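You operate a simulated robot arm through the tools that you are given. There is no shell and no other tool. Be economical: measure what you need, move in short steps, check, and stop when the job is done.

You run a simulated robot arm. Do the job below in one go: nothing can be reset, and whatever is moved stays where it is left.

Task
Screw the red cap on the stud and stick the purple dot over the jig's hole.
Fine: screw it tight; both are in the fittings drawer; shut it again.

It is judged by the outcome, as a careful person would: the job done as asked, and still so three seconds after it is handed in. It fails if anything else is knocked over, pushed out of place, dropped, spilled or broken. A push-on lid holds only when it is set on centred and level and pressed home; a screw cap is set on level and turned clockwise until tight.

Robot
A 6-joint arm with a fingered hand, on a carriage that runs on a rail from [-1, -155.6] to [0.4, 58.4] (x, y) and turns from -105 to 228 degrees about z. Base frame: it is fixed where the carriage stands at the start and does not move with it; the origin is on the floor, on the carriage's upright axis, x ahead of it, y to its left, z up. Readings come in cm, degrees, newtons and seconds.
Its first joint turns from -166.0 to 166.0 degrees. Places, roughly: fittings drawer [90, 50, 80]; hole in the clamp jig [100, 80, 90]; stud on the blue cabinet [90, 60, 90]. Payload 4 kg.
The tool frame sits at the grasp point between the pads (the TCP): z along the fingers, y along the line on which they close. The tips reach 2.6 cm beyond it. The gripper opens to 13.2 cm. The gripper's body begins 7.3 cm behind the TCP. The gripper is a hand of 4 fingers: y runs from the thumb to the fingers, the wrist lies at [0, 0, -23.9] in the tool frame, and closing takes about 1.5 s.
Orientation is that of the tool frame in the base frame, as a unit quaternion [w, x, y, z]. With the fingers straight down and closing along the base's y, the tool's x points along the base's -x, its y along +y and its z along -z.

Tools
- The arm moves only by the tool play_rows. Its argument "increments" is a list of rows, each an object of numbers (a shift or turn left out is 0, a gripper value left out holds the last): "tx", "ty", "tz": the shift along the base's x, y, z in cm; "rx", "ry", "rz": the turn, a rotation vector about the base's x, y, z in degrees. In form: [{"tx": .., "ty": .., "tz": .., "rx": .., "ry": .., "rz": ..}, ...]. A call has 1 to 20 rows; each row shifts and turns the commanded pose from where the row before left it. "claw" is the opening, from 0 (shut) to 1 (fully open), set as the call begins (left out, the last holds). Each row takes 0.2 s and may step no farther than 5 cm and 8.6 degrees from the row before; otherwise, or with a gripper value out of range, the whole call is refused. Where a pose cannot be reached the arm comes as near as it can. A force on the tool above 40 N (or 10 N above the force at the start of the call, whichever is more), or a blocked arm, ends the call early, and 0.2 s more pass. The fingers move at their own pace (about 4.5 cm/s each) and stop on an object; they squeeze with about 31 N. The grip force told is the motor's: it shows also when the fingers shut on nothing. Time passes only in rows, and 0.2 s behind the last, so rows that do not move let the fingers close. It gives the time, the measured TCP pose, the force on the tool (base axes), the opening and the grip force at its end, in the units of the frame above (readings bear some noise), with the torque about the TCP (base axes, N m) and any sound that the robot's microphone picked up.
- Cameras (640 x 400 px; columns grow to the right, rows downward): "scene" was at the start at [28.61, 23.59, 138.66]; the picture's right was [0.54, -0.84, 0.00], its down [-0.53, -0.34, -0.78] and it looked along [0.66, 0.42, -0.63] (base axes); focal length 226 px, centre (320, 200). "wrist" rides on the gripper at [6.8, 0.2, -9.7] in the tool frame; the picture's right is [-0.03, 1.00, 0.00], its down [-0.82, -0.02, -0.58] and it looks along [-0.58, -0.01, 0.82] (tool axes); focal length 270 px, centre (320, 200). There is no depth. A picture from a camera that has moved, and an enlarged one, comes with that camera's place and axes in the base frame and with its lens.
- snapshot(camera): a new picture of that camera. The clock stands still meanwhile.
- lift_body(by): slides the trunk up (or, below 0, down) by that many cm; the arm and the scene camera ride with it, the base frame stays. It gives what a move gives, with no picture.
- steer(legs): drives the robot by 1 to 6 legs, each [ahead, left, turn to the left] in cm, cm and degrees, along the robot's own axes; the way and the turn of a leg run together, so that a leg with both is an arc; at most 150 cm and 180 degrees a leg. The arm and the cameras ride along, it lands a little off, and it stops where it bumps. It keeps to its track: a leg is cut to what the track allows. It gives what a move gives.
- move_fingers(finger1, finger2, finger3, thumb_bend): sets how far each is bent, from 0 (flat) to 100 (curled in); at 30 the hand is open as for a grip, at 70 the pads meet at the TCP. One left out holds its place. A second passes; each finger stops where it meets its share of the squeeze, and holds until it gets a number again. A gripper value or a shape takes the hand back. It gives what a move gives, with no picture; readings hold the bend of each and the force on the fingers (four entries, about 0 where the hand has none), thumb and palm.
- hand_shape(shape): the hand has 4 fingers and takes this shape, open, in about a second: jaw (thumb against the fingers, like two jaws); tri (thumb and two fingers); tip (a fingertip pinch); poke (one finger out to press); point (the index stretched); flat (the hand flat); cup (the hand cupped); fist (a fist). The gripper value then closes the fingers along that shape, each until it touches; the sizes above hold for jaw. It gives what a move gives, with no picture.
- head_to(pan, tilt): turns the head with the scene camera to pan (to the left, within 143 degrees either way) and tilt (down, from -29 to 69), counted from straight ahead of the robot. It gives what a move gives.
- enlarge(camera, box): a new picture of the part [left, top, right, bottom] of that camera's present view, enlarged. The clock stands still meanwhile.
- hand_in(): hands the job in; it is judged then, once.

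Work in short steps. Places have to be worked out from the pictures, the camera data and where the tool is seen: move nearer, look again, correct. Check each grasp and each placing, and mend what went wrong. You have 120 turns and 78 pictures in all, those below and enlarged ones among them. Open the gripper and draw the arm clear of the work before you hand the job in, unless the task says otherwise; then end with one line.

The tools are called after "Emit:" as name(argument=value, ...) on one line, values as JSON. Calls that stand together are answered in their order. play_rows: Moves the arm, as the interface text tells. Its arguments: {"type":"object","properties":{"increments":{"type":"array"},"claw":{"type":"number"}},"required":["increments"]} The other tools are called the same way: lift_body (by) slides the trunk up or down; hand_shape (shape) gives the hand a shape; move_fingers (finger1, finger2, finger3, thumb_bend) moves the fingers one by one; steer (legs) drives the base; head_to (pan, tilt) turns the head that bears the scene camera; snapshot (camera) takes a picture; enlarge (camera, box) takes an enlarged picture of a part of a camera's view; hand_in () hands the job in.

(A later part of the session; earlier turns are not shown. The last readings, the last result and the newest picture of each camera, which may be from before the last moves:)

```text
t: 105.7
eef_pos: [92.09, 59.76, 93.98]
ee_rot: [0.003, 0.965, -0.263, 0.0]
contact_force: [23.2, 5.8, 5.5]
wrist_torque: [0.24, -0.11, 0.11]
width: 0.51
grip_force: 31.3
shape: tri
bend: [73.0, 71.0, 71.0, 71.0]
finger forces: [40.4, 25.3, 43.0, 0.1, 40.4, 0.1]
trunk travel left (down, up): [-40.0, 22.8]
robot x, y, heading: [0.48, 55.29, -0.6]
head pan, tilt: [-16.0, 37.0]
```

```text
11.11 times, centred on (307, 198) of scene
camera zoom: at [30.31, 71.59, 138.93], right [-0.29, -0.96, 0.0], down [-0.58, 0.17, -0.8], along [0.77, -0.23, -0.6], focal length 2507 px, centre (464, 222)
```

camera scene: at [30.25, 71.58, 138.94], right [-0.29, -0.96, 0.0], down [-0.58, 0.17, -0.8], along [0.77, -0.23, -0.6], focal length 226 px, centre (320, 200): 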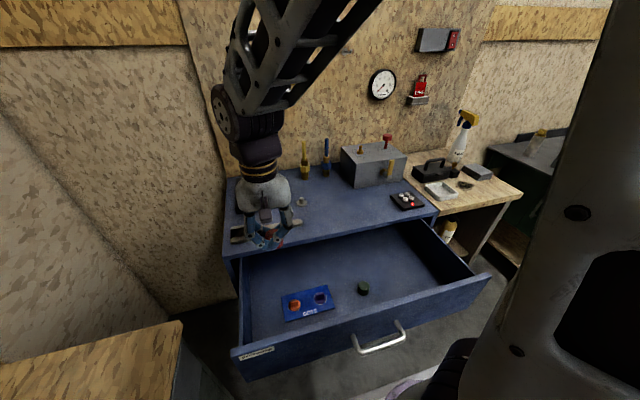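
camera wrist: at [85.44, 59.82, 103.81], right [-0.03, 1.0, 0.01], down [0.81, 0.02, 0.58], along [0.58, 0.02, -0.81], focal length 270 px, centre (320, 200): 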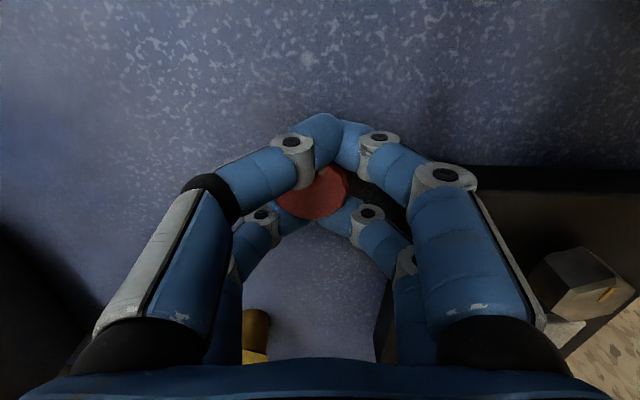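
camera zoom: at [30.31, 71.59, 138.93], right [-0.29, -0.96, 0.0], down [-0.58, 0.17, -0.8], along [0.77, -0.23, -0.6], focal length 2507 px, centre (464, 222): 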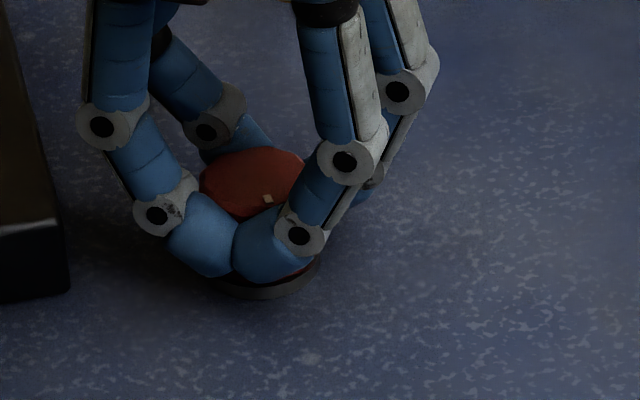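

The gap to the flange has shrunk to under a millimetre, and the cap is still turning with the hand. One more regrip to finish tightening.

Emit:
play_rows(increments=[{}, {}, {}, {}, {}, {}, {"tx": 0.35, "ty": 0.05, "tz": 0.1}], claw=0.6)

Emit:
play_rows(increments=[{"rz": 8.3}, {"rz": 8.3}, {"rz": 8.3}, {"rz": 8.3}, {"rz": 8.3}, {"rz": 8.3}, {"rz": 8.3}, {"rz": 8.3}, {"rz": 8.3}, {"rz": 8.3}, {"rz": 8.3}, {"rz": 8.3}, {"rz": 8.3}, {"rz": 8.3}, {"rz": 8.3}, {"rz": 8.3}, {"rz": 8.3}, {"rz": 8.3}])

Emit:
play_rows(increments=[{"rz": 8.3}, {"rz": 8.3}, {"rz": 8.3}, {"rz": 8.3}, {"rz": 8.3}, {"rz": 8.3}, {"rz": 8.3}, {"rz": 8.3}, {"rz": 8.3}, {"rz": 8.3}, {"rz": 8.3}, {"rz": 8.3}, {"rz": 8.3}, {"rz": 8.3}, {"rz": 8.3}])

Emit:
play_rows(increments=[{}, {}, {}, {}, {}, {}, {}, {}], claw=0)

Emit:
play_rows(increments=[{"rz": -8}, {"rz": -8}, {"rz": -8}, {"rz": -8}, {"rz": -8}, {"rz": -8}])

```text
t: 107.3
eef_pos: [92.25, 59.86, 94.05]
ee_rot: [0.003, 0.965, -0.262, -0.001]
contact_force: [-0.5, -1.7, 0.2]
wrist_torque: [0.05, 0.0, 0.02]
width: 7.75
grip_force: 0.0
shape: tri
bend: [71.0, 71.0, 72.0, 70.0]
finger forces: [0.0, 0.0, 1.8, 0.0, 0.0, 0.0]
trunk travel left (down, up): [-40.0, 22.8]
robot x, y, heading: [0.25, 55.51, -0.6]
head pan, tilt: [-16.0, 37.0]
```

```text
t: 111.1
eef_pos: [92.21, 59.84, 94.07]
ee_rot: [0.002, 0.507, 0.862, 0.001]
contact_force: [0.5, -0.4, -0.8]
wrist_torque: [0.01, 0.0, -0.01]
width: 7.88
grip_force: 0.1
shape: tri
bend: [71.0, 71.0, 71.0, 70.0]
finger forces: [0.0, 0.0, 0.0, 0.1, 0.0, 0.0]
trunk travel left (down, up): [-40.0, 22.8]
robot x, y, heading: [0.32, 55.45, -0.8]
head pan, tilt: [-16.0, 37.0]
```

```text
t: 114.3
eef_pos: [92.32, 59.9, 94.13]
ee_rot: [-0.002, -0.528, 0.85, 0.003]
contact_force: [-0.3, -0.4, -0.1]
wrist_torque: [-0.03, -0.03, -0.01]
width: 7.85
grip_force: 0.2
shape: tri
bend: [71.0, 71.0, 71.0, 70.0]
finger forces: [0.1, 0.0, 0.0, 0.1, 0.0, 0.0]
trunk travel left (down, up): [-40.0, 22.8]
robot x, y, heading: [0.48, 55.31, -0.5]
head pan, tilt: [-16.0, 37.0]
```

```text
t: 116.1
eef_pos: [92.26, 59.94, 94.05]
ee_rot: [-0.002, -0.527, 0.85, 0.003]
contact_force: [-14.3, 10.4, -0.2]
wrist_torque: [0.43, 0.15, -0.02]
width: 0.22
grip_force: 31.3
shape: tri
bend: [71.0, 71.0, 71.0, 77.0]
finger forces: [38.1, 32.2, 37.9, 0.0, 34.0, 0.0]
trunk travel left (down, up): [-40.0, 22.8]
robot x, y, heading: [0.54, 55.31, -0.6]
head pan, tilt: [-16.0, 37.0]
```

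```text
t: 117.5
eef_pos: [92.52, 59.87, 94.08]
ee_rot: [0.001, -0.135, 0.991, 0.003]
contact_force: [-1.1, 18.7, -4.4]
wrist_torque: [0.53, 0.0, 0.07]
width: 0.15
grip_force: 31.3
shape: tri
bend: [71.0, 70.0, 71.0, 77.0]
finger forces: [40.4, 30.3, 39.1, 0.1, 31.1, 0.0]
trunk travel left (down, up): [-40.0, 22.8]
robot x, y, heading: [0.72, 55.1, -0.6]
head pan, tilt: [-16.0, 37.0]
```

Emit:
play_rows(increments=[{"ty": 0.3, "tz": -0.04}, {"rz": -8, "tx": 0.046}, {"rz": -8, "tx": 0.046}, {"rz": -8, "tx": 0.046}, {"rz": -8, "tx": 0.043, "ty": -0.016}, {"rz": -8, "tx": 0.043, "ty": -0.016}, {"rz": -8, "tx": 0.043, "ty": -0.016}])

Emit:
play_rows(increments=[{"rz": -8, "tx": 0.033, "ty": -0.032}, {"rz": -8, "tx": 0.033, "ty": -0.032}, {"rz": -8, "tx": 0.033, "ty": -0.032}, {"rz": -8, "tx": 0.017, "ty": -0.043}, {"rz": -8, "tx": 0.017, "ty": -0.043}, {"rz": -8, "tx": 0.017, "ty": -0.043}])

Emit:
enlarge(camera="scene", box=[283, 180, 331, 216])

```text
t: 119.1
eef_pos: [92.72, 59.97, 94.03]
ee_rot: [0.001, 0.281, 0.96, 0.003]
contact_force: [3.9, -2.8, 5.9]
wrist_torque: [0.0, -0.12, 0.08]
width: 0.13
grip_force: 30.8
shape: tri
bend: [71.0, 70.0, 70.0, 77.0]
finger forces: [40.3, 24.9, 45.4, 0.1, 39.0, 0.0]
trunk travel left (down, up): [-40.0, 22.8]
robot x, y, heading: [0.48, 55.34, -0.8]
head pan, tilt: [-16.0, 37.0]
```

```text
t: 120.5
eef_pos: [92.75, 59.8, 94.0]
ee_rot: [0.002, 0.647, 0.762, 0.002]
contact_force: [0.3, -15.2, 10.3]
wrist_torque: [-0.38, 0.04, 0.17]
width: 0.12
grip_force: 30.8
shape: tri
bend: [71.0, 70.0, 70.0, 77.0]
finger forces: [40.4, 26.4, 51.1, 0.0, 37.4, 0.1]
trunk travel left (down, up): [-40.0, 22.8]
robot x, y, heading: [-0.11, 55.45, -0.4]
head pan, tilt: [-16.0, 37.0]
```

```text
11.11 times, centred on (307, 198) of scene
camera zoom: at [30.21, 71.5, 138.97], right [-0.29, -0.96, 0.0], down [-0.58, 0.17, -0.8], along [0.77, -0.23, -0.6], focal length 2507 px, centre (464, 222)
```

zoom: 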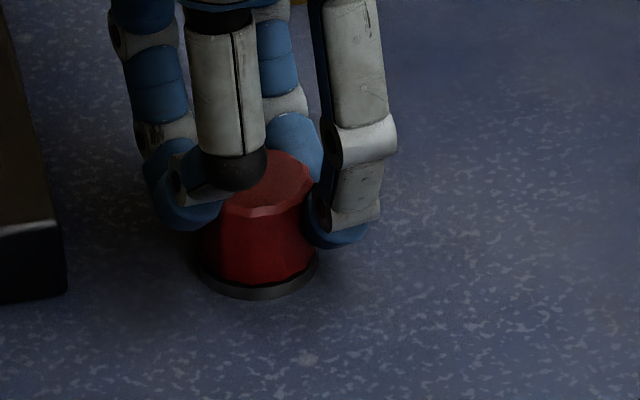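

Torque is rising a bit (0.17); the cap is nearly on the flange. I relieve the side force and continue.

Emit:
play_rows(increments=[{"ty": -0.2, "tz": 0.03}, {"rz": -8, "tx": -0.002, "ty": -0.05}, {"rz": -8, "tx": -0.005, "ty": -0.05}, {"rz": -8, "tx": -0.01, "ty": -0.045}, {"rz": -8, "tx": -0.02, "ty": -0.04}, {"rz": -8, "tx": -0.03, "ty": -0.035}, {"rz": -8, "tx": -0.035, "ty": -0.03}])

Emit:
play_rows(increments=[{"rz": -8, "tx": -0.04, "ty": -0.02}, {"rz": -8, "tx": -0.04, "ty": -0.015}, {"rz": -8, "tx": -0.045, "ty": -0.01}, {"rz": -8, "tx": -0.045}, {"rz": -8, "tx": -0.045, "ty": 0.005}])

```text
t: 122.1
eef_pos: [92.65, 59.49, 94.07]
ee_rot: [0.001, 0.901, 0.434, 0.0]
contact_force: [-9.2, -3.5, -0.9]
wrist_torque: [0.14, 0.25, 0.09]
width: 0.06
grip_force: 30.5
shape: tri
bend: [71.0, 71.0, 70.0, 77.0]
finger forces: [43.1, 32.1, 44.4, 0.0, 42.0, 0.0]
trunk travel left (down, up): [-40.0, 22.8]
robot x, y, heading: [-0.01, 55.25, -0.5]
head pan, tilt: [-16.0, 37.0]
```

```text
t: 123.3
eef_pos: [92.32, 59.52, 94.04]
ee_rot: [0.003, 0.995, 0.1, -0.002]
contact_force: [-23.8, 4.7, -2.1]
wrist_torque: [0.38, 0.49, 0.17]
width: 0.07
grip_force: 31.0
shape: tri
bend: [71.0, 71.0, 70.0, 77.0]
finger forces: [41.7, 35.1, 52.0, 0.0, 39.7, 0.0]
trunk travel left (down, up): [-40.0, 22.8]
robot x, y, heading: [0.2, 55.39, -0.5]
head pan, tilt: [-16.0, 37.0]
```

Emit:
play_rows(increments=[{"tx": -0.2}, {"tx": -0.15, "ty": 0.05}, {"rz": -8, "tx": -0.045, "ty": 0.02}, {"rz": -8, "tx": -0.04, "ty": 0.025}, {"rz": -8, "tx": -0.04, "ty": 0.03}, {"rz": -8, "tx": -0.03, "ty": 0.035}])

Emit:
play_rows(increments=[{"rz": -8, "tx": -0.03, "ty": 0.04}, {"rz": -8, "tx": -0.02, "ty": 0.045}, {"rz": -8, "tx": -0.02, "ty": 0.045}])

Emit:
enlarge(camera="scene", box=[283, 180, 331, 216])

```text
t: 124.7
eef_pos: [92.05, 59.55, 94.06]
ee_rot: [0.002, 0.984, -0.179, 0.001]
contact_force: [12.5, -0.8, -4.5]
wrist_torque: [0.17, -0.34, 0.04]
width: 0.05
grip_force: 30.6
shape: tri
bend: [71.0, 71.0, 70.0, 77.0]
finger forces: [44.7, 26.8, 39.6, 0.0, 44.8, 0.1]
trunk travel left (down, up): [-40.0, 22.8]
robot x, y, heading: [0.33, 55.1, -0.7]
head pan, tilt: [-16.0, 37.0]
```

```text
t: 125.5
eef_pos: [91.96, 59.71, 94.22]
ee_rot: [0.003, 0.925, -0.379, -0.001]
contact_force: [16.2, -2.1, -4.5]
wrist_torque: [0.08, -0.49, 0.04]
width: 0.03
grip_force: 31.0
shape: tri
bend: [71.0, 71.0, 70.0, 77.0]
finger forces: [43.6, 27.2, 39.0, 0.0, 46.0, 0.1]
trunk travel left (down, up): [-40.0, 22.8]
robot x, y, heading: [0.4, 55.29, -0.7]
head pan, tilt: [-16.0, 37.0]
```

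```text
11.11 times, centred on (307, 198) of scene
camera zoom: at [30.32, 71.56, 138.93], right [-0.29, -0.96, 0.0], down [-0.58, 0.17, -0.8], along [0.76, -0.23, -0.6], focal length 2507 px, centre (464, 222)
```

zoom: 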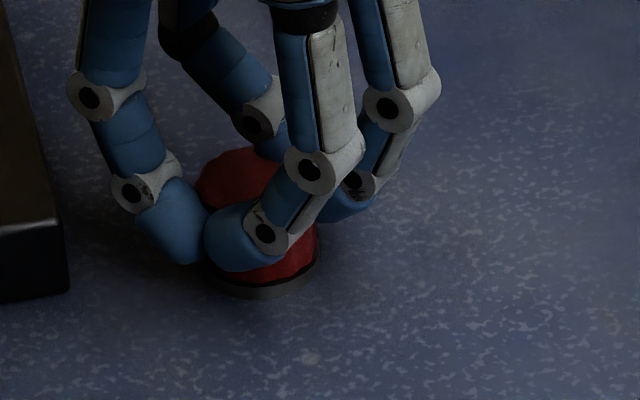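

I open and rise to inspect the cap properly.

Emit:
play_rows(increments=[{}, {}, {}, {}, {}, {}, {"tx": 0.4, "ty": 0.1}, {"tz": 2}, {"tz": 3}, {"tz": 3}], claw=0.6)

Emit:
enlarge(camera="scene", box=[283, 180, 331, 216])

```text
t: 127.7
eef_pos: [92.44, 59.77, 102.25]
ee_rot: [0.003, 0.926, -0.378, 0.0]
contact_force: [-1.0, 0.1, -1.6]
wrist_torque: [0.0, 0.03, 0.01]
width: 7.87
grip_force: 0.1
shape: tri
bend: [71.0, 71.0, 71.0, 70.0]
finger forces: [0.1, 0.1, 0.0, 0.0, 0.0, 0.0]
trunk travel left (down, up): [-40.0, 22.8]
robot x, y, heading: [0.91, 55.71, -0.6]
head pan, tilt: [-16.0, 37.0]
```

```text
11.11 times, centred on (307, 198) of scene
camera zoom: at [30.27, 71.58, 138.94], right [-0.29, -0.96, 0.0], down [-0.58, 0.17, -0.8], along [0.77, -0.23, -0.6], focal length 2507 px, centre (464, 222)
```

zoom: 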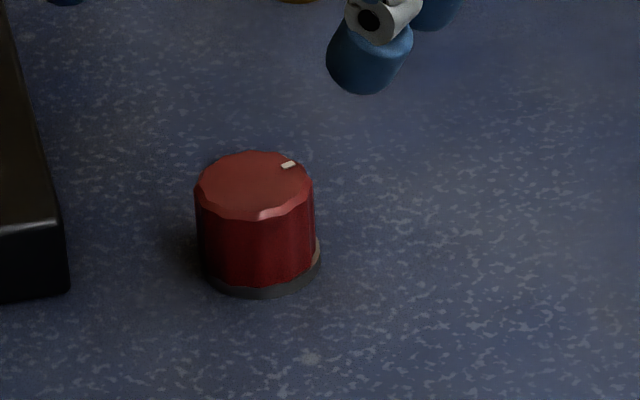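

The cap sits level on the flange, and the mark lagged the hand by ~35°, suggesting it is tightening. I regrip for one more clockwise turn to verify: if the mark doesn't move, it is tight.

Emit:
play_rows(increments=[{"rz": 8.4}, {"rz": 8.4}, {"rz": 8.4}, {"rz": 8.4}, {"rz": 8.4}, {"rz": 8.4}, {"rz": 8.4}, {"rz": 8.4}, {"rz": 8.4}, {"rz": 8.4}, {"rz": 8.4}, {"rz": 8.4}, {"rz": 8.4}, {"rz": 8.4}, {"tz": -3}, {"tz": -3}, {"tz": -2.1}])

Emit:
play_rows(increments=[{}, {}, {}, {}, {}, {}, {}, {}], claw=0)

Emit:
play_rows(increments=[{"rz": -8}, {"rz": -8}, {"rz": -8}, {"rz": -8}])

Emit:
play_rows(increments=[{"rz": -8}, {"rz": -8}, {"rz": -8}, {"rz": -8}])

```text
t: 131.3
eef_pos: [92.19, 59.72, 94.03]
ee_rot: [0.002, 0.803, 0.596, 0.001]
contact_force: [-0.4, -0.2, 0.5]
wrist_torque: [0.0, -0.02, 0.03]
width: 7.89
grip_force: 0.0
shape: tri
bend: [71.0, 71.0, 71.0, 70.0]
finger forces: [0.0, 0.0, 0.0, 0.0, 0.0, 0.1]
trunk travel left (down, up): [-40.0, 22.8]
robot x, y, heading: [0.73, 55.44, -0.3]
head pan, tilt: [-16.0, 37.0]
```

```text
t: 133.1
eef_pos: [92.28, 59.58, 94.03]
ee_rot: [0.002, 0.803, 0.596, 0.001]
contact_force: [-1.2, -4.9, -3.3]
wrist_torque: [-0.25, -0.12, 0.03]
width: 0.65
grip_force: 30.9
shape: tri
bend: [73.0, 70.0, 70.0, 71.0]
finger forces: [28.2, 28.3, 29.1, 0.0, 27.9, 0.0]
trunk travel left (down, up): [-40.0, 22.8]
robot x, y, heading: [0.08, 55.05, -0.4]
head pan, tilt: [-16.0, 37.0]
```

```text
t: 134.1
eef_pos: [92.22, 59.65, 94.06]
ee_rot: [0.002, 0.936, 0.351, -0.001]
contact_force: [-8.8, -8.0, -0.4]
wrist_torque: [-0.4, 0.18, 0.09]
width: 0.63
grip_force: 31.2
shape: tri
bend: [73.0, 70.0, 70.0, 71.0]
finger forces: [31.2, 32.3, 34.2, 0.0, 27.6, 0.0]
trunk travel left (down, up): [-40.0, 22.8]
robot x, y, heading: [0.43, 55.65, -0.4]
head pan, tilt: [-16.0, 37.0]
```

```text
t: 135.1
eef_pos: [92.11, 59.93, 93.97]
ee_rot: [0.003, 0.997, 0.079, 0.0]
contact_force: [-21.2, -2.7, 1.1]
wrist_torque: [-0.22, 0.71, 0.1]
width: 0.61
grip_force: 31.2
shape: tri
bend: [73.0, 70.0, 70.0, 71.0]
finger forces: [31.4, 36.8, 40.2, 0.0, 27.8, 0.1]
trunk travel left (down, up): [-40.0, 22.8]
robot x, y, heading: [0.2, 55.34, -0.5]
head pan, tilt: [-16.0, 37.0]
```

Emit:
enlarge(camera="scene", box=[283, 180, 331, 216])

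```text
11.11 times, centred on (307, 198) of scene
camera zoom: at [30.16, 71.58, 138.97], right [-0.29, -0.96, 0.0], down [-0.58, 0.17, -0.8], along [0.77, -0.23, -0.6], focal length 2507 px, centre (464, 222)
```

zoom: 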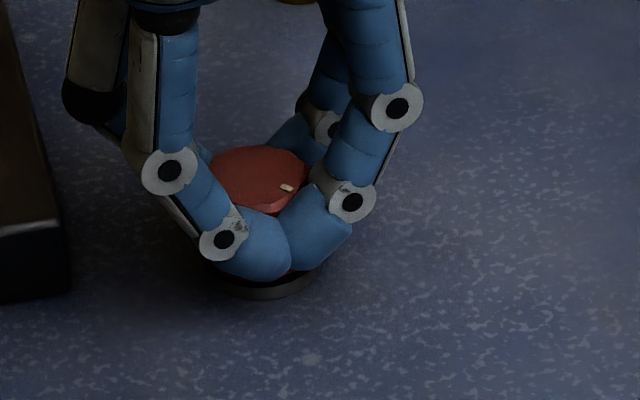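

The mark moved with the hand (≈65°), so it is not tight yet. I continue turning.

Emit:
play_rows(increments=[{"tx": -0.2}, {"tx": -0.1}, {"rz": -8, "tx": -0.02}, {"rz": -8, "tx": -0.02}, {"rz": -8, "tx": -0.02}, {"rz": -8, "tx": -0.02}, {"rz": -8}, {"rz": -8}, {"rz": -8}])

Emit:
play_rows(increments=[{}, {}, {}, {}, {}, {}, {"tx": 0.4}], claw=0.6)

Emit:
play_rows(increments=[{"rz": 8.3}, {"rz": 8.3}, {"rz": 8.3}, {"rz": 8.3}, {"rz": 8.3}, {"rz": 8.3}, {"rz": 8.3}, {"rz": 8.3}, {"rz": 8.3}, {"rz": 8.3}, {"rz": 8.3}, {"rz": 8.3}, {"rz": 8.3}, {"rz": 8.3}, {"rz": 8.3}, {"rz": 8.3}, {"rz": 8.3}, {"rz": 8.3}])

Emit:
play_rows(increments=[{"rz": 8.3}, {"rz": 8.3}, {"rz": 8.3}, {"rz": 8.3}, {"rz": 8.3}, {"rz": 8.3}, {"rz": 8.3}, {"rz": 8.3}, {"rz": 8.3}, {"rz": 8.3}, {"rz": 8.3}, {"rz": 8.3}, {"rz": 8.3}, {"rz": 8.3}, {"rz": 8.3}, {"rz": 8.3}])

Emit:
play_rows(increments=[{}, {}, {}, {}, {}, {}, {}, {}], claw=0)

```text
t: 137.1
eef_pos: [92.02, 59.91, 94.05]
ee_rot: [0.001, 0.917, -0.398, -0.001]
contact_force: [12.0, 20.1, 3.9]
wrist_torque: [0.59, 0.01, 0.19]
width: 0.62
grip_force: 30.9
shape: tri
bend: [73.0, 70.0, 68.0, 71.0]
finger forces: [30.1, 0.0, 54.9, 0.1, 36.7, 0.0]
trunk travel left (down, up): [-40.0, 22.8]
robot x, y, heading: [0.62, 55.23, -0.7]
head pan, tilt: [-16.0, 37.0]
```

```text
t: 138.7
eef_pos: [92.24, 59.8, 94.02]
ee_rot: [0.003, 0.918, -0.397, -0.002]
contact_force: [0.3, 0.0, 0.1]
wrist_torque: [0.02, -0.01, 0.0]
width: 7.86
grip_force: 0.0
shape: tri
bend: [71.0, 71.0, 71.0, 70.0]
finger forces: [0.0, 0.0, 0.1, 0.0, 0.1, 0.0]
trunk travel left (down, up): [-40.0, 22.8]
robot x, y, heading: [0.02, 55.68, -0.8]
head pan, tilt: [-16.0, 37.0]
```

```text
t: 142.5
eef_pos: [92.25, 59.71, 94.05]
ee_rot: [0.002, 0.625, 0.781, 0.002]
contact_force: [-0.2, 0.0, -0.1]
wrist_torque: [-0.03, -0.01, 0.04]
width: 7.92
grip_force: 0.1
shape: tri
bend: [71.0, 71.0, 71.0, 70.0]
finger forces: [0.0, 0.0, 0.1, 0.0, 0.0, 0.0]
trunk travel left (down, up): [-40.0, 22.8]
robot x, y, heading: [0.5, 55.3, -0.4]
head pan, tilt: [-16.0, 37.0]
```

```text
t: 145.9
eef_pos: [92.39, 59.74, 93.98]
ee_rot: [-0.001, -0.466, 0.885, 0.002]
contact_force: [0.3, -0.8, -0.3]
wrist_torque: [-0.02, -0.03, 0.03]
width: 7.87
grip_force: 0.0
shape: tri
bend: [71.0, 71.0, 71.0, 70.0]
finger forces: [0.0, 0.1, 0.0, 0.0, 0.1, 0.0]
trunk travel left (down, up): [-40.0, 22.8]
robot x, y, heading: [0.53, 55.16, -0.5]
head pan, tilt: [-16.0, 37.0]
```

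```text
t: 147.7
eef_pos: [92.29, 59.92, 93.99]
ee_rot: [-0.001, -0.466, 0.885, 0.003]
contact_force: [-0.4, 7.7, -6.8]
wrist_torque: [0.28, 0.12, 0.08]
width: 0.51
grip_force: 30.9
shape: tri
bend: [72.0, 71.0, 73.0, 70.0]
finger forces: [42.7, 40.6, 29.4, 0.0, 26.9, 0.0]
trunk travel left (down, up): [-40.0, 22.8]
robot x, y, heading: [0.05, 55.25, -0.6]
head pan, tilt: [-16.0, 37.0]
```

Near the end of that turn the fingers loaded unevenly with higher torque (0.19) – a tightening sign. Regripped; I turn again.

Emit:
play_rows(increments=[{"ty": 0.1, "tz": -0.06}, {"rz": -8}, {"rz": -8}, {"rz": -8}, {"rz": -8}, {"rz": -8}])

Emit:
play_rows(increments=[{"rz": -8}, {"rz": -8}, {"rz": -8}, {"rz": -8}, {"rz": -8}, {"rz": -8}])

Emit:
enlarge(camera="scene", box=[283, 180, 331, 216])

```text
t: 149.1
eef_pos: [92.41, 60.0, 93.94]
ee_rot: [0.0, -0.133, 0.991, 0.002]
contact_force: [-4.1, 10.5, -8.3]
wrist_torque: [0.46, 0.19, 0.11]
width: 0.43
grip_force: 31.1
shape: tri
bend: [72.0, 71.0, 73.0, 70.0]
finger forces: [50.3, 40.4, 29.9, 0.0, 26.3, 0.0]
trunk travel left (down, up): [-40.0, 22.8]
robot x, y, heading: [0.48, 55.08, -0.5]
head pan, tilt: [-16.0, 37.0]
```

```text
t: 150.5
eef_pos: [92.49, 60.09, 93.98]
ee_rot: [0.002, 0.283, 0.959, 0.004]
contact_force: [15.4, 9.5, -1.3]
wrist_torque: [0.56, -0.41, 0.13]
width: 0.4
grip_force: 30.9
shape: tri
bend: [72.0, 71.0, 72.0, 70.0]
finger forces: [50.4, 45.1, 32.1, 0.0, 25.4, 0.0]
trunk travel left (down, up): [-40.0, 22.8]
robot x, y, heading: [0.41, 55.38, -0.6]
head pan, tilt: [-16.0, 37.0]
```

```text
11.11 times, centred on (307, 198) of scene
camera zoom: at [30.3, 71.61, 138.93], right [-0.29, -0.96, 0.0], down [-0.58, 0.17, -0.8], along [0.77, -0.23, -0.6], focal length 2507 px, centre (464, 222)
```

zoom: 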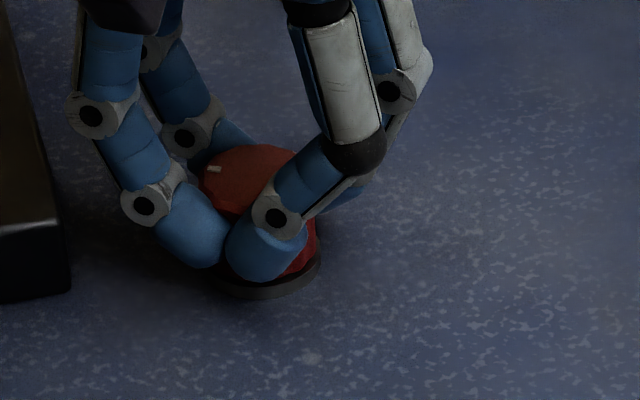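

The cap still turns. I test whether the thread has actually engaged by lifting gently and reading the vertical force.

Emit:
play_rows(increments=[{"tx": 0.2, "ty": 0.12}, {"tz": 0.15}, {"tz": 0.15}, {"tz": 0.15}])

```text
t: 151.5
eef_pos: [92.45, 59.94, 93.92]
ee_rot: [-0.002, 0.281, 0.96, 0.002]
contact_force: [2.7, 0.3, -31.1]
wrist_torque: [0.08, -0.22, 0.08]
width: 0.35
grip_force: 31.3
shape: tri
bend: [71.0, 70.0, 72.0, 70.0]
finger forces: [44.2, 40.2, 27.8, 0.1, 25.9, 0.1]
trunk travel left (down, up): [-40.0, 22.8]
robot x, y, heading: [0.53, 54.92, -0.6]
head pan, tilt: [-16.0, 37.0]
```

It holds against 31 N, so the thread is engaged. I return and go on turning until torque climbs.

Emit:
play_rows(increments=[{"tz": -0.2}, {"tz": -0.25}, {"rz": -8}, {"rz": -8, "ty": -0.03}, {"rz": -8, "ty": -0.03}, {"rz": -8, "ty": -0.03}, {"rz": -8, "ty": -0.03}, {"rz": -8, "ty": -0.03}])

Emit:
play_rows(increments=[{"rz": -8, "ty": -0.03}, {"rz": -8, "ty": -0.03}, {"rz": -8, "ty": -0.03}, {"rz": -8, "ty": -0.03}, {"rz": -8, "tx": -0.03}, {"rz": -8, "tx": -0.03}])

Emit:
play_rows(increments=[{"rz": -8, "tx": -0.03}, {"rz": -8, "tx": -0.03}, {"rz": -8, "tx": -0.03}, {"rz": -8, "tx": -0.03}, {"rz": -8, "tx": -0.03}, {"rz": -8, "tx": -0.03}])

```text
t: 153.3
eef_pos: [92.6, 59.76, 93.99]
ee_rot: [0.003, 0.648, 0.762, 0.003]
contact_force: [1.0, 7.2, -0.5]
wrist_torque: [0.32, -0.17, 0.11]
width: 0.32
grip_force: 30.6
shape: tri
bend: [71.0, 70.0, 72.0, 70.0]
finger forces: [54.5, 39.7, 31.4, 0.1, 27.2, 0.0]
trunk travel left (down, up): [-40.0, 22.8]
robot x, y, heading: [0.51, 55.38, -0.9]
head pan, tilt: [-16.0, 37.0]
```

```text
t: 154.7
eef_pos: [92.44, 59.81, 94.12]
ee_rot: [0.003, 0.902, 0.432, 0.003]
contact_force: [15.0, 4.8, 5.1]
wrist_torque: [0.16, -0.67, 0.05]
width: 0.33
grip_force: 31.2
shape: tri
bend: [71.0, 70.0, 72.0, 70.0]
finger forces: [59.7, 41.0, 29.1, 0.0, 27.2, 0.0]
trunk travel left (down, up): [-40.0, 22.8]
robot x, y, heading: [0.05, 55.22, -0.6]
head pan, tilt: [-16.0, 37.0]
```

```text
t: 156.1
eef_pos: [92.46, 59.55, 93.83]
ee_rot: [0.003, 1.0, 0.028, 0.002]
contact_force: [25.8, -6.7, 12.9]
wrist_torque: [-0.31, -0.83, 0.01]
width: 0.31
grip_force: 30.6
shape: tri
bend: [72.0, 71.0, 72.0, 71.0]
finger forces: [68.5, 41.1, 27.3, 0.0, 29.4, 0.1]
trunk travel left (down, up): [-40.0, 22.8]
robot x, y, heading: [0.58, 55.58, -0.5]
head pan, tilt: [-16.0, 37.0]
```

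Emit:
play_rows(increments=[{}, {}, {}, {}, {}, {}, {"tx": 0.15, "ty": 0.15, "tz": 0.05}], claw=0.6)

Emit:
enlarge(camera="scene", box=[283, 180, 331, 216])

Emit:
play_rows(increments=[{"rz": 8.3}, {"rz": 8.3}, {"rz": 8.3}, {"rz": 8.3}, {"rz": 8.3}, {"rz": 8.3}, {"rz": 8.3}, {"rz": 8.3}, {"rz": 8.3}, {"rz": 8.3}, {"rz": 8.3}, {"rz": 8.3}, {"rz": 8.3}, {"rz": 8.3}, {"rz": 8.3}, {"rz": 8.3}, {"rz": 8.3}, {"rz": 8.3}])

Emit:
play_rows(increments=[{"rz": 8.3}, {"rz": 8.3}, {"rz": 8.3}, {"rz": 8.3}, {"rz": 8.3}, {"rz": 8.3}, {"rz": 8.3}, {"rz": 8.3}, {"rz": 8.3}, {"rz": 8.3}, {"rz": 8.3}])

Emit:
play_rows(increments=[{}, {}, {}, {}, {}, {}, {}, {}], claw=0)

Emit:
play_rows(increments=[{"rz": -8}, {"rz": -8}, {"rz": -8}, {"rz": -8}, {"rz": -8}, {"rz": -8}])

```text
t: 157.7
eef_pos: [92.39, 59.96, 94.04]
ee_rot: [0.002, 1.0, 0.03, 0.0]
contact_force: [-0.6, 0.4, 0.1]
wrist_torque: [0.04, 0.02, 0.02]
width: 7.84
grip_force: 0.1
shape: tri
bend: [71.0, 71.0, 71.0, 70.0]
finger forces: [0.1, 0.1, 0.0, 0.0, 0.0, 0.1]
trunk travel left (down, up): [-40.0, 22.8]
robot x, y, heading: [0.44, 55.38, -0.7]
head pan, tilt: [-16.0, 37.0]
```

```text
11.11 times, centred on (307, 198) of scene
camera zoom: at [30.24, 71.58, 138.95], right [-0.29, -0.96, 0.0], down [-0.58, 0.17, -0.8], along [0.77, -0.23, -0.6], focal length 2507 px, centre (464, 222)
```

zoom: 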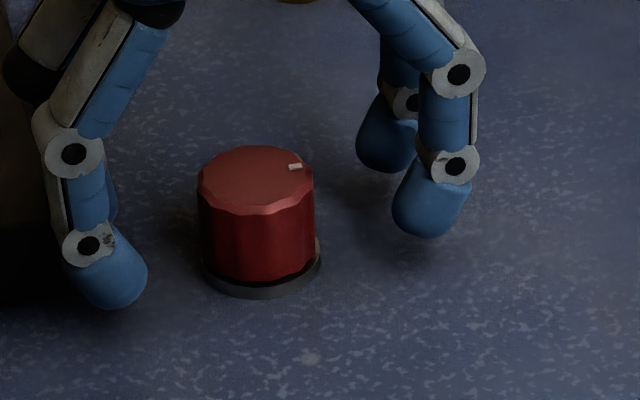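

```text
t: 161.5
eef_pos: [92.51, 59.86, 93.97]
ee_rot: [0.0, 0.236, 0.972, 0.003]
contact_force: [0.8, -4.3, 1.8]
wrist_torque: [0.09, -0.01, -0.14]
width: 7.75
grip_force: 0.0
shape: tri
bend: [72.0, 71.0, 71.0, 70.0]
finger forces: [4.8, 0.1, 0.1, 0.1, 0.0, 0.0]
trunk travel left (down, up): [-40.0, 22.8]
robot x, y, heading: [0.41, 55.23, -0.2]
head pan, tilt: [-16.0, 37.0]
```

```text
t: 163.9
eef_pos: [92.33, 59.84, 94.01]
ee_rot: [-0.001, -0.532, 0.847, 0.002]
contact_force: [-0.3, -0.9, 0.3]
wrist_torque: [-0.03, 0.0, 0.05]
width: 7.87
grip_force: 0.0
shape: tri
bend: [71.0, 71.0, 71.0, 70.0]
finger forces: [0.0, 0.0, 0.1, 0.1, 0.1, 0.0]
trunk travel left (down, up): [-40.0, 22.8]
robot x, y, heading: [0.31, 55.33, -0.5]
head pan, tilt: [-16.0, 37.0]
```

```text
t: 165.7
eef_pos: [92.43, 59.93, 93.96]
ee_rot: [-0.002, -0.531, 0.848, 0.004]
contact_force: [-0.4, 2.1, -9.4]
wrist_torque: [0.3, 0.13, 0.08]
width: 0.52
grip_force: 31.2
shape: tri
bend: [71.0, 71.0, 71.0, 71.0]
finger forces: [32.9, 28.0, 27.6, 0.0, 24.6, 0.1]
trunk travel left (down, up): [-40.0, 22.8]
robot x, y, heading: [0.3, 55.55, -0.3]
head pan, tilt: [-16.0, 37.0]
```

```text
t: 167.1
eef_pos: [92.45, 60.0, 93.96]
ee_rot: [-0.001, -0.138, 0.99, 0.002]
contact_force: [-2.7, 2.6, -15.4]
wrist_torque: [0.29, -0.06, 0.09]
width: 0.46
grip_force: 31.0
shape: tri
bend: [71.0, 71.0, 71.0, 71.0]
finger forces: [34.6, 27.5, 27.3, 0.1, 25.0, 0.1]
trunk travel left (down, up): [-40.0, 22.8]
robot x, y, heading: [0.16, 55.53, -0.6]
head pan, tilt: [-16.0, 37.0]
```

I measure carefully: picture now, then after a further 48°, to see whether the mark really follows.

Emit:
enlarge(camera="scene", box=[291, 186, 323, 210])

Emit:
play_rows(increments=[{"tz": -0.12}, {"rz": -8}, {"rz": -8}, {"rz": -8}, {"rz": -8}, {"rz": -8}, {"rz": -8}])

Emit:
enlarge(camera="scene", box=[291, 186, 323, 210])

```text
16.00 times, centred on (307, 198) of scene
camera zoom: at [30.3, 71.59, 138.93], right [-0.29, -0.96, 0.0], down [-0.58, 0.17, -0.8], along [0.77, -0.23, -0.6], focal length 3610 px, centre (528, 232)
```

zoom: 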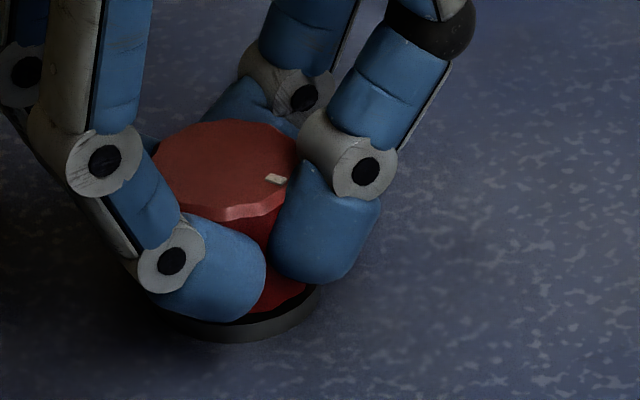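

```text
t: 168.7
eef_pos: [92.45, 59.86, 93.77]
ee_rot: [0.002, 0.277, 0.961, 0.004]
contact_force: [4.1, -2.8, 6.4]
wrist_torque: [-0.11, -0.44, 0.1]
width: 0.44
grip_force: 30.6
shape: tri
bend: [71.0, 71.0, 71.0, 72.0]
finger forces: [35.6, 30.3, 34.8, 0.0, 25.1, 0.1]
trunk travel left (down, up): [-40.0, 22.8]
robot x, y, heading: [0.06, 55.23, -0.8]
head pan, tilt: [-16.0, 37.0]
```

```text
16.00 times, centred on (307, 198) of scene
camera zoom: at [30.23, 71.56, 138.96], right [-0.29, -0.96, 0.0], down [-0.58, 0.17, -0.8], along [0.77, -0.23, -0.6], focal length 3610 px, centre (528, 232)
```

zoom: 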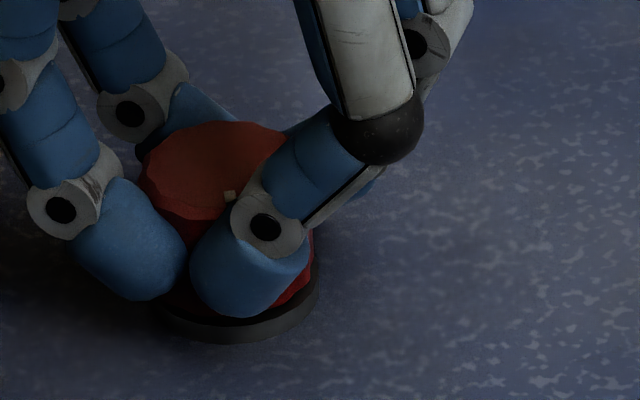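

The mark follows the hand, and the cap seems to wobble a little. I open, rise clear of the jig and take a high zoom of the cap and flange.

Emit:
play_rows(increments=[{}, {}, {}, {}, {}, {}, {"tz": 2}, {"tz": 3}, {"tz": 3}], claw=0.5)

Emit:
enlarge(camera="scene", box=[294, 190, 318, 208])

Emit:
snapshot(camera="wrist")

```text
t: 170.7
eef_pos: [92.59, 60.04, 101.86]
ee_rot: [0.001, 0.275, 0.961, 0.003]
contact_force: [0.0, 0.3, -0.3]
wrist_torque: [-0.01, 0.01, 0.01]
width: 6.53
grip_force: 0.1
shape: tri
bend: [73.0, 73.0, 73.0, 70.0]
finger forces: [0.0, 0.0, 0.1, 0.1, 0.1, 0.1]
trunk travel left (down, up): [-40.0, 22.8]
robot x, y, heading: [0.56, 55.29, -0.5]
head pan, tilt: [-16.0, 37.0]
```

```text
16.00 times, centred on (306, 199) of scene
camera zoom: at [30.27, 71.58, 138.94], right [-0.29, -0.96, 0.0], down [-0.58, 0.17, -0.8], along [0.77, -0.23, -0.6], focal length 3610 px, centre (544, 216)
```

zoom: 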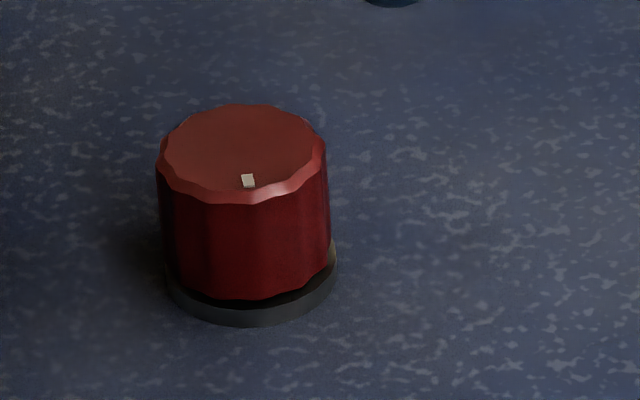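

```text
14 pictures are left
camera wrist: at [86.85, 63.68, 111.61], right [0.55, 0.83, 0.0], down [0.68, -0.45, 0.58], along [0.48, -0.31, -0.82], focal length 270 px, centre (320, 200)
```

wrist: 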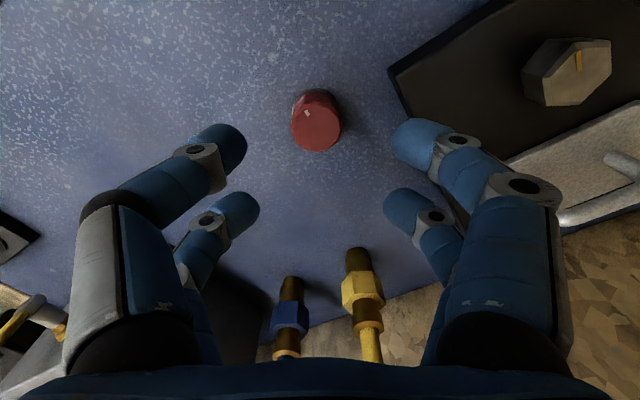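

The cap is level but about 2 mm above the flange, so it isn't home. I'll regrip centred, and this time press down firmly while turning.

Emit:
play_rows(increments=[{"rz": 8.5}, {"rz": 8.5}, {"rz": 8.5}, {"rz": 8.5}, {"rz": 8.5}, {"rz": 8.5}, {"rz": 8.5}, {"rz": 8.5}, {"rz": 8.5}, {"rz": 8.5}, {"rz": 8.5}, {"tz": -3}, {"tz": -3}, {"tz": -1.8}])

Emit:
play_rows(increments=[{}, {}, {}, {}, {}, {}, {}, {}], claw=0)

Emit:
play_rows(increments=[{"tz": -0.15}, {"tz": -0.15}, {"tz": -0.1}])

```text
t: 173.7
eef_pos: [92.39, 59.92, 94.28]
ee_rot: [0.0, -0.512, 0.859, 0.002]
contact_force: [0.4, 0.3, -0.4]
wrist_torque: [0.01, -0.03, 0.01]
width: 6.56
grip_force: 0.0
shape: tri
bend: [73.0, 73.0, 73.0, 70.0]
finger forces: [0.1, 0.1, 0.1, 0.0, 0.0, 0.1]
trunk travel left (down, up): [-40.0, 22.8]
robot x, y, heading: [0.21, 55.49, -0.5]
head pan, tilt: [-16.0, 37.0]
```

```text
t: 175.5
eef_pos: [92.4, 60.0, 94.09]
ee_rot: [-0.002, -0.512, 0.859, 0.002]
contact_force: [-2.4, 11.5, -10.7]
wrist_torque: [0.29, 0.25, 0.07]
width: 0.68
grip_force: 31.0
shape: tri
bend: [72.0, 71.0, 73.0, 70.0]
finger forces: [31.6, 32.7, 26.9, 0.0, 30.3, 0.0]
trunk travel left (down, up): [-40.0, 22.8]
robot x, y, heading: [0.21, 55.11, -0.5]
head pan, tilt: [-16.0, 37.0]
```

```text
t: 176.3
eef_pos: [92.46, 59.96, 93.92]
ee_rot: [0.001, -0.512, 0.859, 0.001]
contact_force: [-7.0, 13.3, 22.3]
wrist_torque: [0.44, 0.49, 0.06]
width: 0.65
grip_force: 31.5
shape: tri
bend: [72.0, 71.0, 73.0, 71.0]
finger forces: [38.1, 36.3, 29.7, 0.1, 32.2, 0.1]
trunk travel left (down, up): [-40.0, 22.8]
robot x, y, heading: [0.39, 55.11, -0.4]
head pan, tilt: [-16.0, 37.0]
```

Vertically rigid in both directions: the thread holds it. I turn clockwise in a long steady pass while pressing, watching how the force evolves.

Emit:
play_rows(increments=[{"ty": 0.15, "tx": -0.05}, {"rz": -8}, {"rz": -8}, {"rz": -8}, {"rz": -8}])

Emit:
play_rows(increments=[{"rz": -8}, {"rz": -8}, {"rz": -8}, {"rz": -8}])

Emit:
play_rows(increments=[{"rz": -8}, {"rz": -8}, {"rz": -8}, {"rz": -8}])

Emit:
play_rows(increments=[{"rz": -8}, {"rz": -8}, {"rz": -8}, {"rz": -8}])

```text
t: 177.5
eef_pos: [92.52, 60.07, 93.92]
ee_rot: [0.002, -0.254, 0.967, 0.003]
contact_force: [25.4, 7.6, 20.9]
wrist_torque: [0.37, -0.62, 0.11]
width: 0.56
grip_force: 31.0
shape: tri
bend: [72.0, 72.0, 73.0, 71.0]
finger forces: [29.7, 51.5, 37.1, 0.0, 40.0, 0.1]
trunk travel left (down, up): [-40.0, 22.8]
robot x, y, heading: [0.22, 55.66, -0.8]
head pan, tilt: [-16.0, 37.0]
```

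```text
t: 178.5
eef_pos: [92.6, 59.99, 93.85]
ee_rot: [0.003, 0.023, 1.0, 0.003]
contact_force: [26.0, -5.4, 23.1]
wrist_torque: [0.0, -1.01, 0.15]
width: 0.58
grip_force: 31.1
shape: tri
bend: [72.0, 72.0, 73.0, 71.0]
finger forces: [31.4, 54.5, 39.6, 0.0, 40.3, 0.0]
trunk travel left (down, up): [-40.0, 22.8]
robot x, y, heading: [0.45, 54.96, -0.6]
head pan, tilt: [-16.0, 37.0]
```

```text
t: 179.5
eef_pos: [92.57, 59.77, 93.89]
ee_rot: [0.004, 0.297, 0.955, 0.003]
contact_force: [26.3, -19.0, 22.3]
wrist_torque: [-0.6, -1.13, 0.17]
width: 0.54
grip_force: 31.4
shape: tri
bend: [72.0, 72.0, 73.0, 71.0]
finger forces: [32.6, 59.8, 43.2, 0.1, 40.2, 0.0]
trunk travel left (down, up): [-40.0, 22.8]
robot x, y, heading: [0.39, 55.34, -0.8]
head pan, tilt: [-16.0, 37.0]
```

```text
t: 180.5
eef_pos: [92.54, 59.74, 93.82]
ee_rot: [0.003, 0.55, 0.835, 0.003]
contact_force: [21.8, -34.0, 21.4]
wrist_torque: [-1.26, -0.97, 0.12]
width: 0.53
grip_force: 31.1
shape: tri
bend: [72.0, 72.0, 73.0, 71.0]
finger forces: [33.2, 65.8, 43.9, 0.0, 39.6, 0.0]
trunk travel left (down, up): [-40.0, 22.8]
robot x, y, heading: [-0.05, 55.2, -0.6]
head pan, tilt: [-16.0, 37.0]
```

Through 128° of turning under 22 N of press the height stays fixed and it is axially rigid, with turning torque several times that of the early free thread – the cap is at the end of its thread. I release, rise, and move over the drawer toward the purple dot with the jaws closing along x (across the dot's tab).

Emit:
play_rows(increments=[{}, {}, {}, {}, {}, {}, {}], claw=0.5)

Emit:
play_rows(increments=[{"tz": 3}, {"tz": 4}, {"tz": 4}, {"tx": -4, "rz": -8}, {"tx": -4.5, "rz": -8}, {"tx": -4.5, "rz": -7.3}, {"tx": -4.5}, {"tx": -4.5}, {"tx": -4.5, "ty": 0.5}, {"tz": -4}, {"tz": -4}, {"tz": -4}])

Emit:
snapshot(camera="wrist")

```text
t: 182.1
eef_pos: [92.39, 60.01, 93.7]
ee_rot: [0.001, 0.548, 0.837, 0.002]
contact_force: [-0.2, 0.0, 1.0]
wrist_torque: [0.0, 0.0, -0.02]
width: 6.55
grip_force: 0.1
shape: tri
bend: [73.0, 73.0, 73.0, 70.0]
finger forces: [0.0, 0.0, 0.1, 0.1, 0.0, 0.0]
trunk travel left (down, up): [-40.0, 22.8]
robot x, y, heading: [0.36, 55.54, -0.6]
head pan, tilt: [-16.0, 37.0]
```

```text
t: 184.7
eef_pos: [65.76, 60.68, 92.81]
ee_rot: [0.002, 0.705, 0.709, 0.002]
contact_force: [-0.1, 0.1, -0.4]
wrist_torque: [0.01, -0.03, 0.01]
width: 6.59
grip_force: 0.0
shape: tri
bend: [73.0, 73.0, 73.0, 70.0]
finger forces: [0.0, 0.1, 0.1, 0.0, 0.0, 0.0]
trunk travel left (down, up): [-40.0, 22.8]
robot x, y, heading: [0.06, 55.25, -0.8]
head pan, tilt: [-16.0, 37.0]
```

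```text
13 pictures are left
camera wrist: at [65.86, 67.43, 102.48], right [1.0, -0.02, 0.01], down [-0.02, -0.82, 0.58], along [-0.01, -0.58, -0.82], focal length 270 px, centre (320, 200)
```

wrist: 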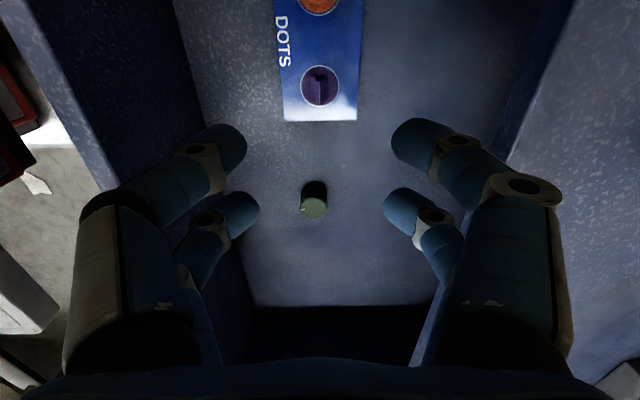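

The purple dot is at about [65.6, 60.9, 75], its tab running along y. I descend above it and look closely.

Emit:
play_rows(increments=[{"tz": -4, "tx": -0.1, "ty": 0.2}, {"tz": -4}, {"tz": -3.5}])

Emit:
enlarge(camera="wrist", box=[220, 80, 420, 240])

```text
t: 185.5
eef_pos: [65.72, 60.86, 81.11]
ee_rot: [0.002, 0.705, 0.709, 0.002]
contact_force: [0.5, -0.3, -0.1]
wrist_torque: [0.01, -0.01, 0.02]
width: 6.56
grip_force: 0.1
shape: tri
bend: [73.0, 73.0, 73.0, 70.0]
finger forces: [0.0, 0.0, 0.0, 0.0, 0.0, 0.0]
trunk travel left (down, up): [-40.0, 22.8]
robot x, y, heading: [0.42, 55.09, -0.4]
head pan, tilt: [-16.0, 37.0]
```

```text
2.50 times, centred on (320, 160) of wrist
camera zoom: at [65.82, 67.7, 90.88], right [1.0, -0.02, 0.01], down [-0.02, -0.82, 0.58], along [-0.01, -0.58, -0.82], focal length 676 px, centre (320, 300)
```

zoom: 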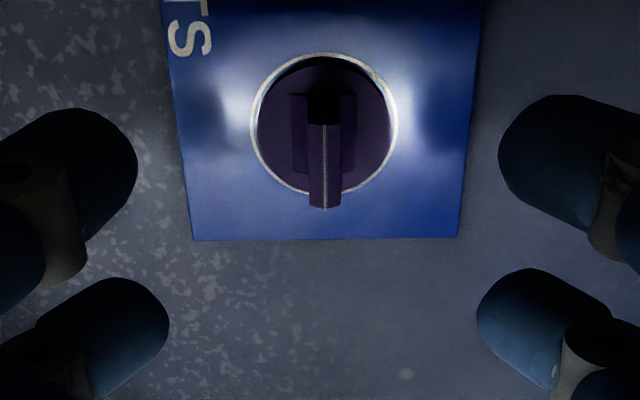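

Tab: about 2 cm long (along y), 0.8 cm thick, centre ≈[65.85, 61.1], top ≈76.5. I offset so the camera-side finger pair straddles it, descend and close.

Emit:
play_rows(increments=[{"tx": 0.13, "ty": -1.5}, {"tz": -2}, {"tz": -1.5}, {"tz": -0.7}])

Emit:
play_rows(increments=[{}, {}, {}, {}, {}, {}, {}, {}], claw=0)

Emit:
enlarge(camera="wrist", box=[220, 80, 420, 240])

```text
t: 186.5
eef_pos: [65.85, 59.2, 76.96]
ee_rot: [0.002, 0.705, 0.709, 0.003]
contact_force: [0.0, -1.4, 0.0]
wrist_torque: [-0.03, -0.01, 0.03]
width: 6.56
grip_force: 0.0
shape: tri
bend: [73.0, 73.0, 73.0, 70.0]
finger forces: [0.0, 0.0, 0.0, 0.0, 0.0, 0.0]
trunk travel left (down, up): [-40.0, 22.8]
robot x, y, heading: [0.52, 55.19, -0.4]
head pan, tilt: [-16.0, 37.0]
```

```text
t: 188.3
eef_pos: [65.82, 59.24, 76.96]
ee_rot: [0.001, 0.706, 0.709, 0.002]
contact_force: [0.7, 0.6, 0.8]
wrist_torque: [-0.01, -0.01, 0.0]
width: 0.0
grip_force: 31.0
shape: tri
bend: [70.0, 61.0, 61.0, 70.0]
finger forces: [27.4, 0.0, 0.0, 0.0, 27.4, 0.1]
trunk travel left (down, up): [-40.0, 22.8]
robot x, y, heading: [0.07, 55.54, -0.6]
head pan, tilt: [-16.0, 37.0]
```

```text
2.50 times, centred on (320, 160) of wrist
camera zoom: at [66.03, 66.02, 86.72], right [1.0, -0.02, 0.01], down [-0.02, -0.82, 0.58], along [-0.01, -0.58, -0.82], focal length 676 px, centre (320, 300)
```

zoom: 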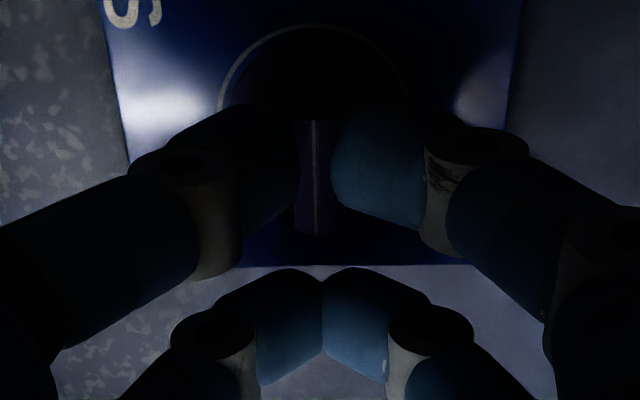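

Finger 1 and thumb pinch the tab with 27 N each. I lift slowly.

Emit:
play_rows(increments=[{"tz": 0.3}, {"tz": 0.5}, {"tz": 1}, {"tz": 2}, {"tz": 3}, {"tz": 4}])

Emit:
snapshot(camera="wrist")

```text
t: 189.7
eef_pos: [65.92, 59.33, 87.84]
ee_rot: [0.002, 0.705, 0.709, 0.002]
contact_force: [0.5, -0.4, -0.8]
wrist_torque: [-0.03, 0.02, 0.03]
width: 0.0
grip_force: 31.4
shape: tri
bend: [70.0, 61.0, 61.0, 70.0]
finger forces: [27.5, 0.1, 0.0, 0.0, 27.5, 0.0]
trunk travel left (down, up): [-40.0, 22.8]
robot x, y, heading: [0.69, 55.43, -0.8]
head pan, tilt: [-16.0, 37.0]
```

```text
10 pictures are left
camera wrist: at [66.11, 66.02, 97.5], right [1.0, -0.02, 0.0], down [-0.02, -0.82, 0.58], along [-0.01, -0.58, -0.82], focal length 270 px, centre (320, 200)
```

wrist: 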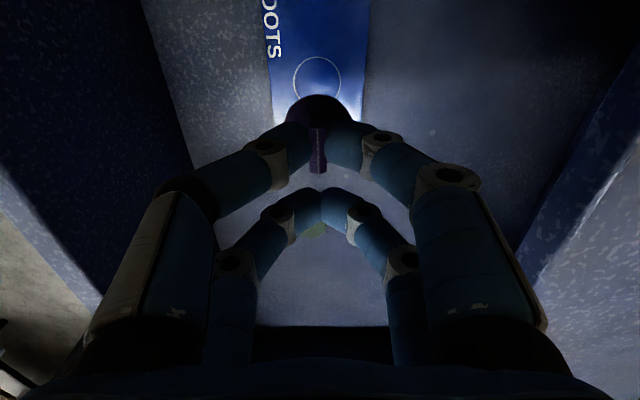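

The purple dot is in hand. Two earlier views agree on the hole at ≈[95.6, 79.0, 93.5]. I raise, drive 3 cm further left for reach, and turn the hand to −150° to keep clear of the hex bolt.

Emit:
play_rows(increments=[{"tz": 4}, {"tz": 4}, {"tz": 4}, {"tz": 4}, {"tz": 4}, {"rz": -7.5}, {"rz": -7.5}, {"rz": -7.5}, {"rz": -7.5}, {"rz": -7.5}, {"rz": -7.5}, {"rz": -7.5}, {"rz": -7.5}])

Emit:
steer(legs=[[0, 3.5, 0]])

Emit:
play_rows(increments=[{"tx": 4, "ty": 2.5}, {"tx": 4, "ty": 2.5}, {"tx": 4, "ty": 2.5}, {"tx": 4, "ty": 2}, {"tx": 4}])

```text
t: 192.5
eef_pos: [65.81, 59.2, 107.73]
ee_rot: [0.003, 0.966, 0.26, 0.001]
contact_force: [-0.6, -0.2, -0.2]
wrist_torque: [0.01, 0.03, -0.02]
width: 0.0
grip_force: 31.8
shape: tri
bend: [70.0, 61.0, 61.0, 70.0]
finger forces: [27.5, 0.1, 0.1, 0.1, 27.5, 0.0]
trunk travel left (down, up): [-40.0, 22.8]
robot x, y, heading: [0.5, 55.01, -0.7]
head pan, tilt: [-16.0, 37.0]
```

```text
t: 193.3
eef_pos: [65.71, 62.58, 107.87]
ee_rot: [0.002, 0.966, 0.26, 0.0]
contact_force: [-0.2, 0.0, 0.4]
wrist_torque: [0.0, 0.03, 0.0]
width: 0.0
grip_force: 30.6
shape: tri
bend: [70.0, 61.0, 61.0, 70.0]
finger forces: [27.5, 0.0, 0.0, 0.0, 27.5, 0.0]
trunk travel left (down, up): [-40.0, 22.8]
robot x, y, heading: [0.16, 58.6, -0.9]
head pan, tilt: [-16.0, 37.0]
```

```text
t: 194.5
eef_pos: [86.0, 72.05, 107.71]
ee_rot: [0.003, 0.965, 0.262, 0.002]
contact_force: [-0.3, 0.0, 0.4]
wrist_torque: [0.0, -0.02, -0.01]
width: 0.0
grip_force: 30.5
shape: tri
bend: [70.0, 61.0, 61.0, 70.0]
finger forces: [27.5, 0.1, 0.0, 0.0, 27.5, 0.1]
trunk travel left (down, up): [-40.0, 22.8]
robot x, y, heading: [0.54, 58.65, -0.8]
head pan, tilt: [-16.0, 37.0]
```

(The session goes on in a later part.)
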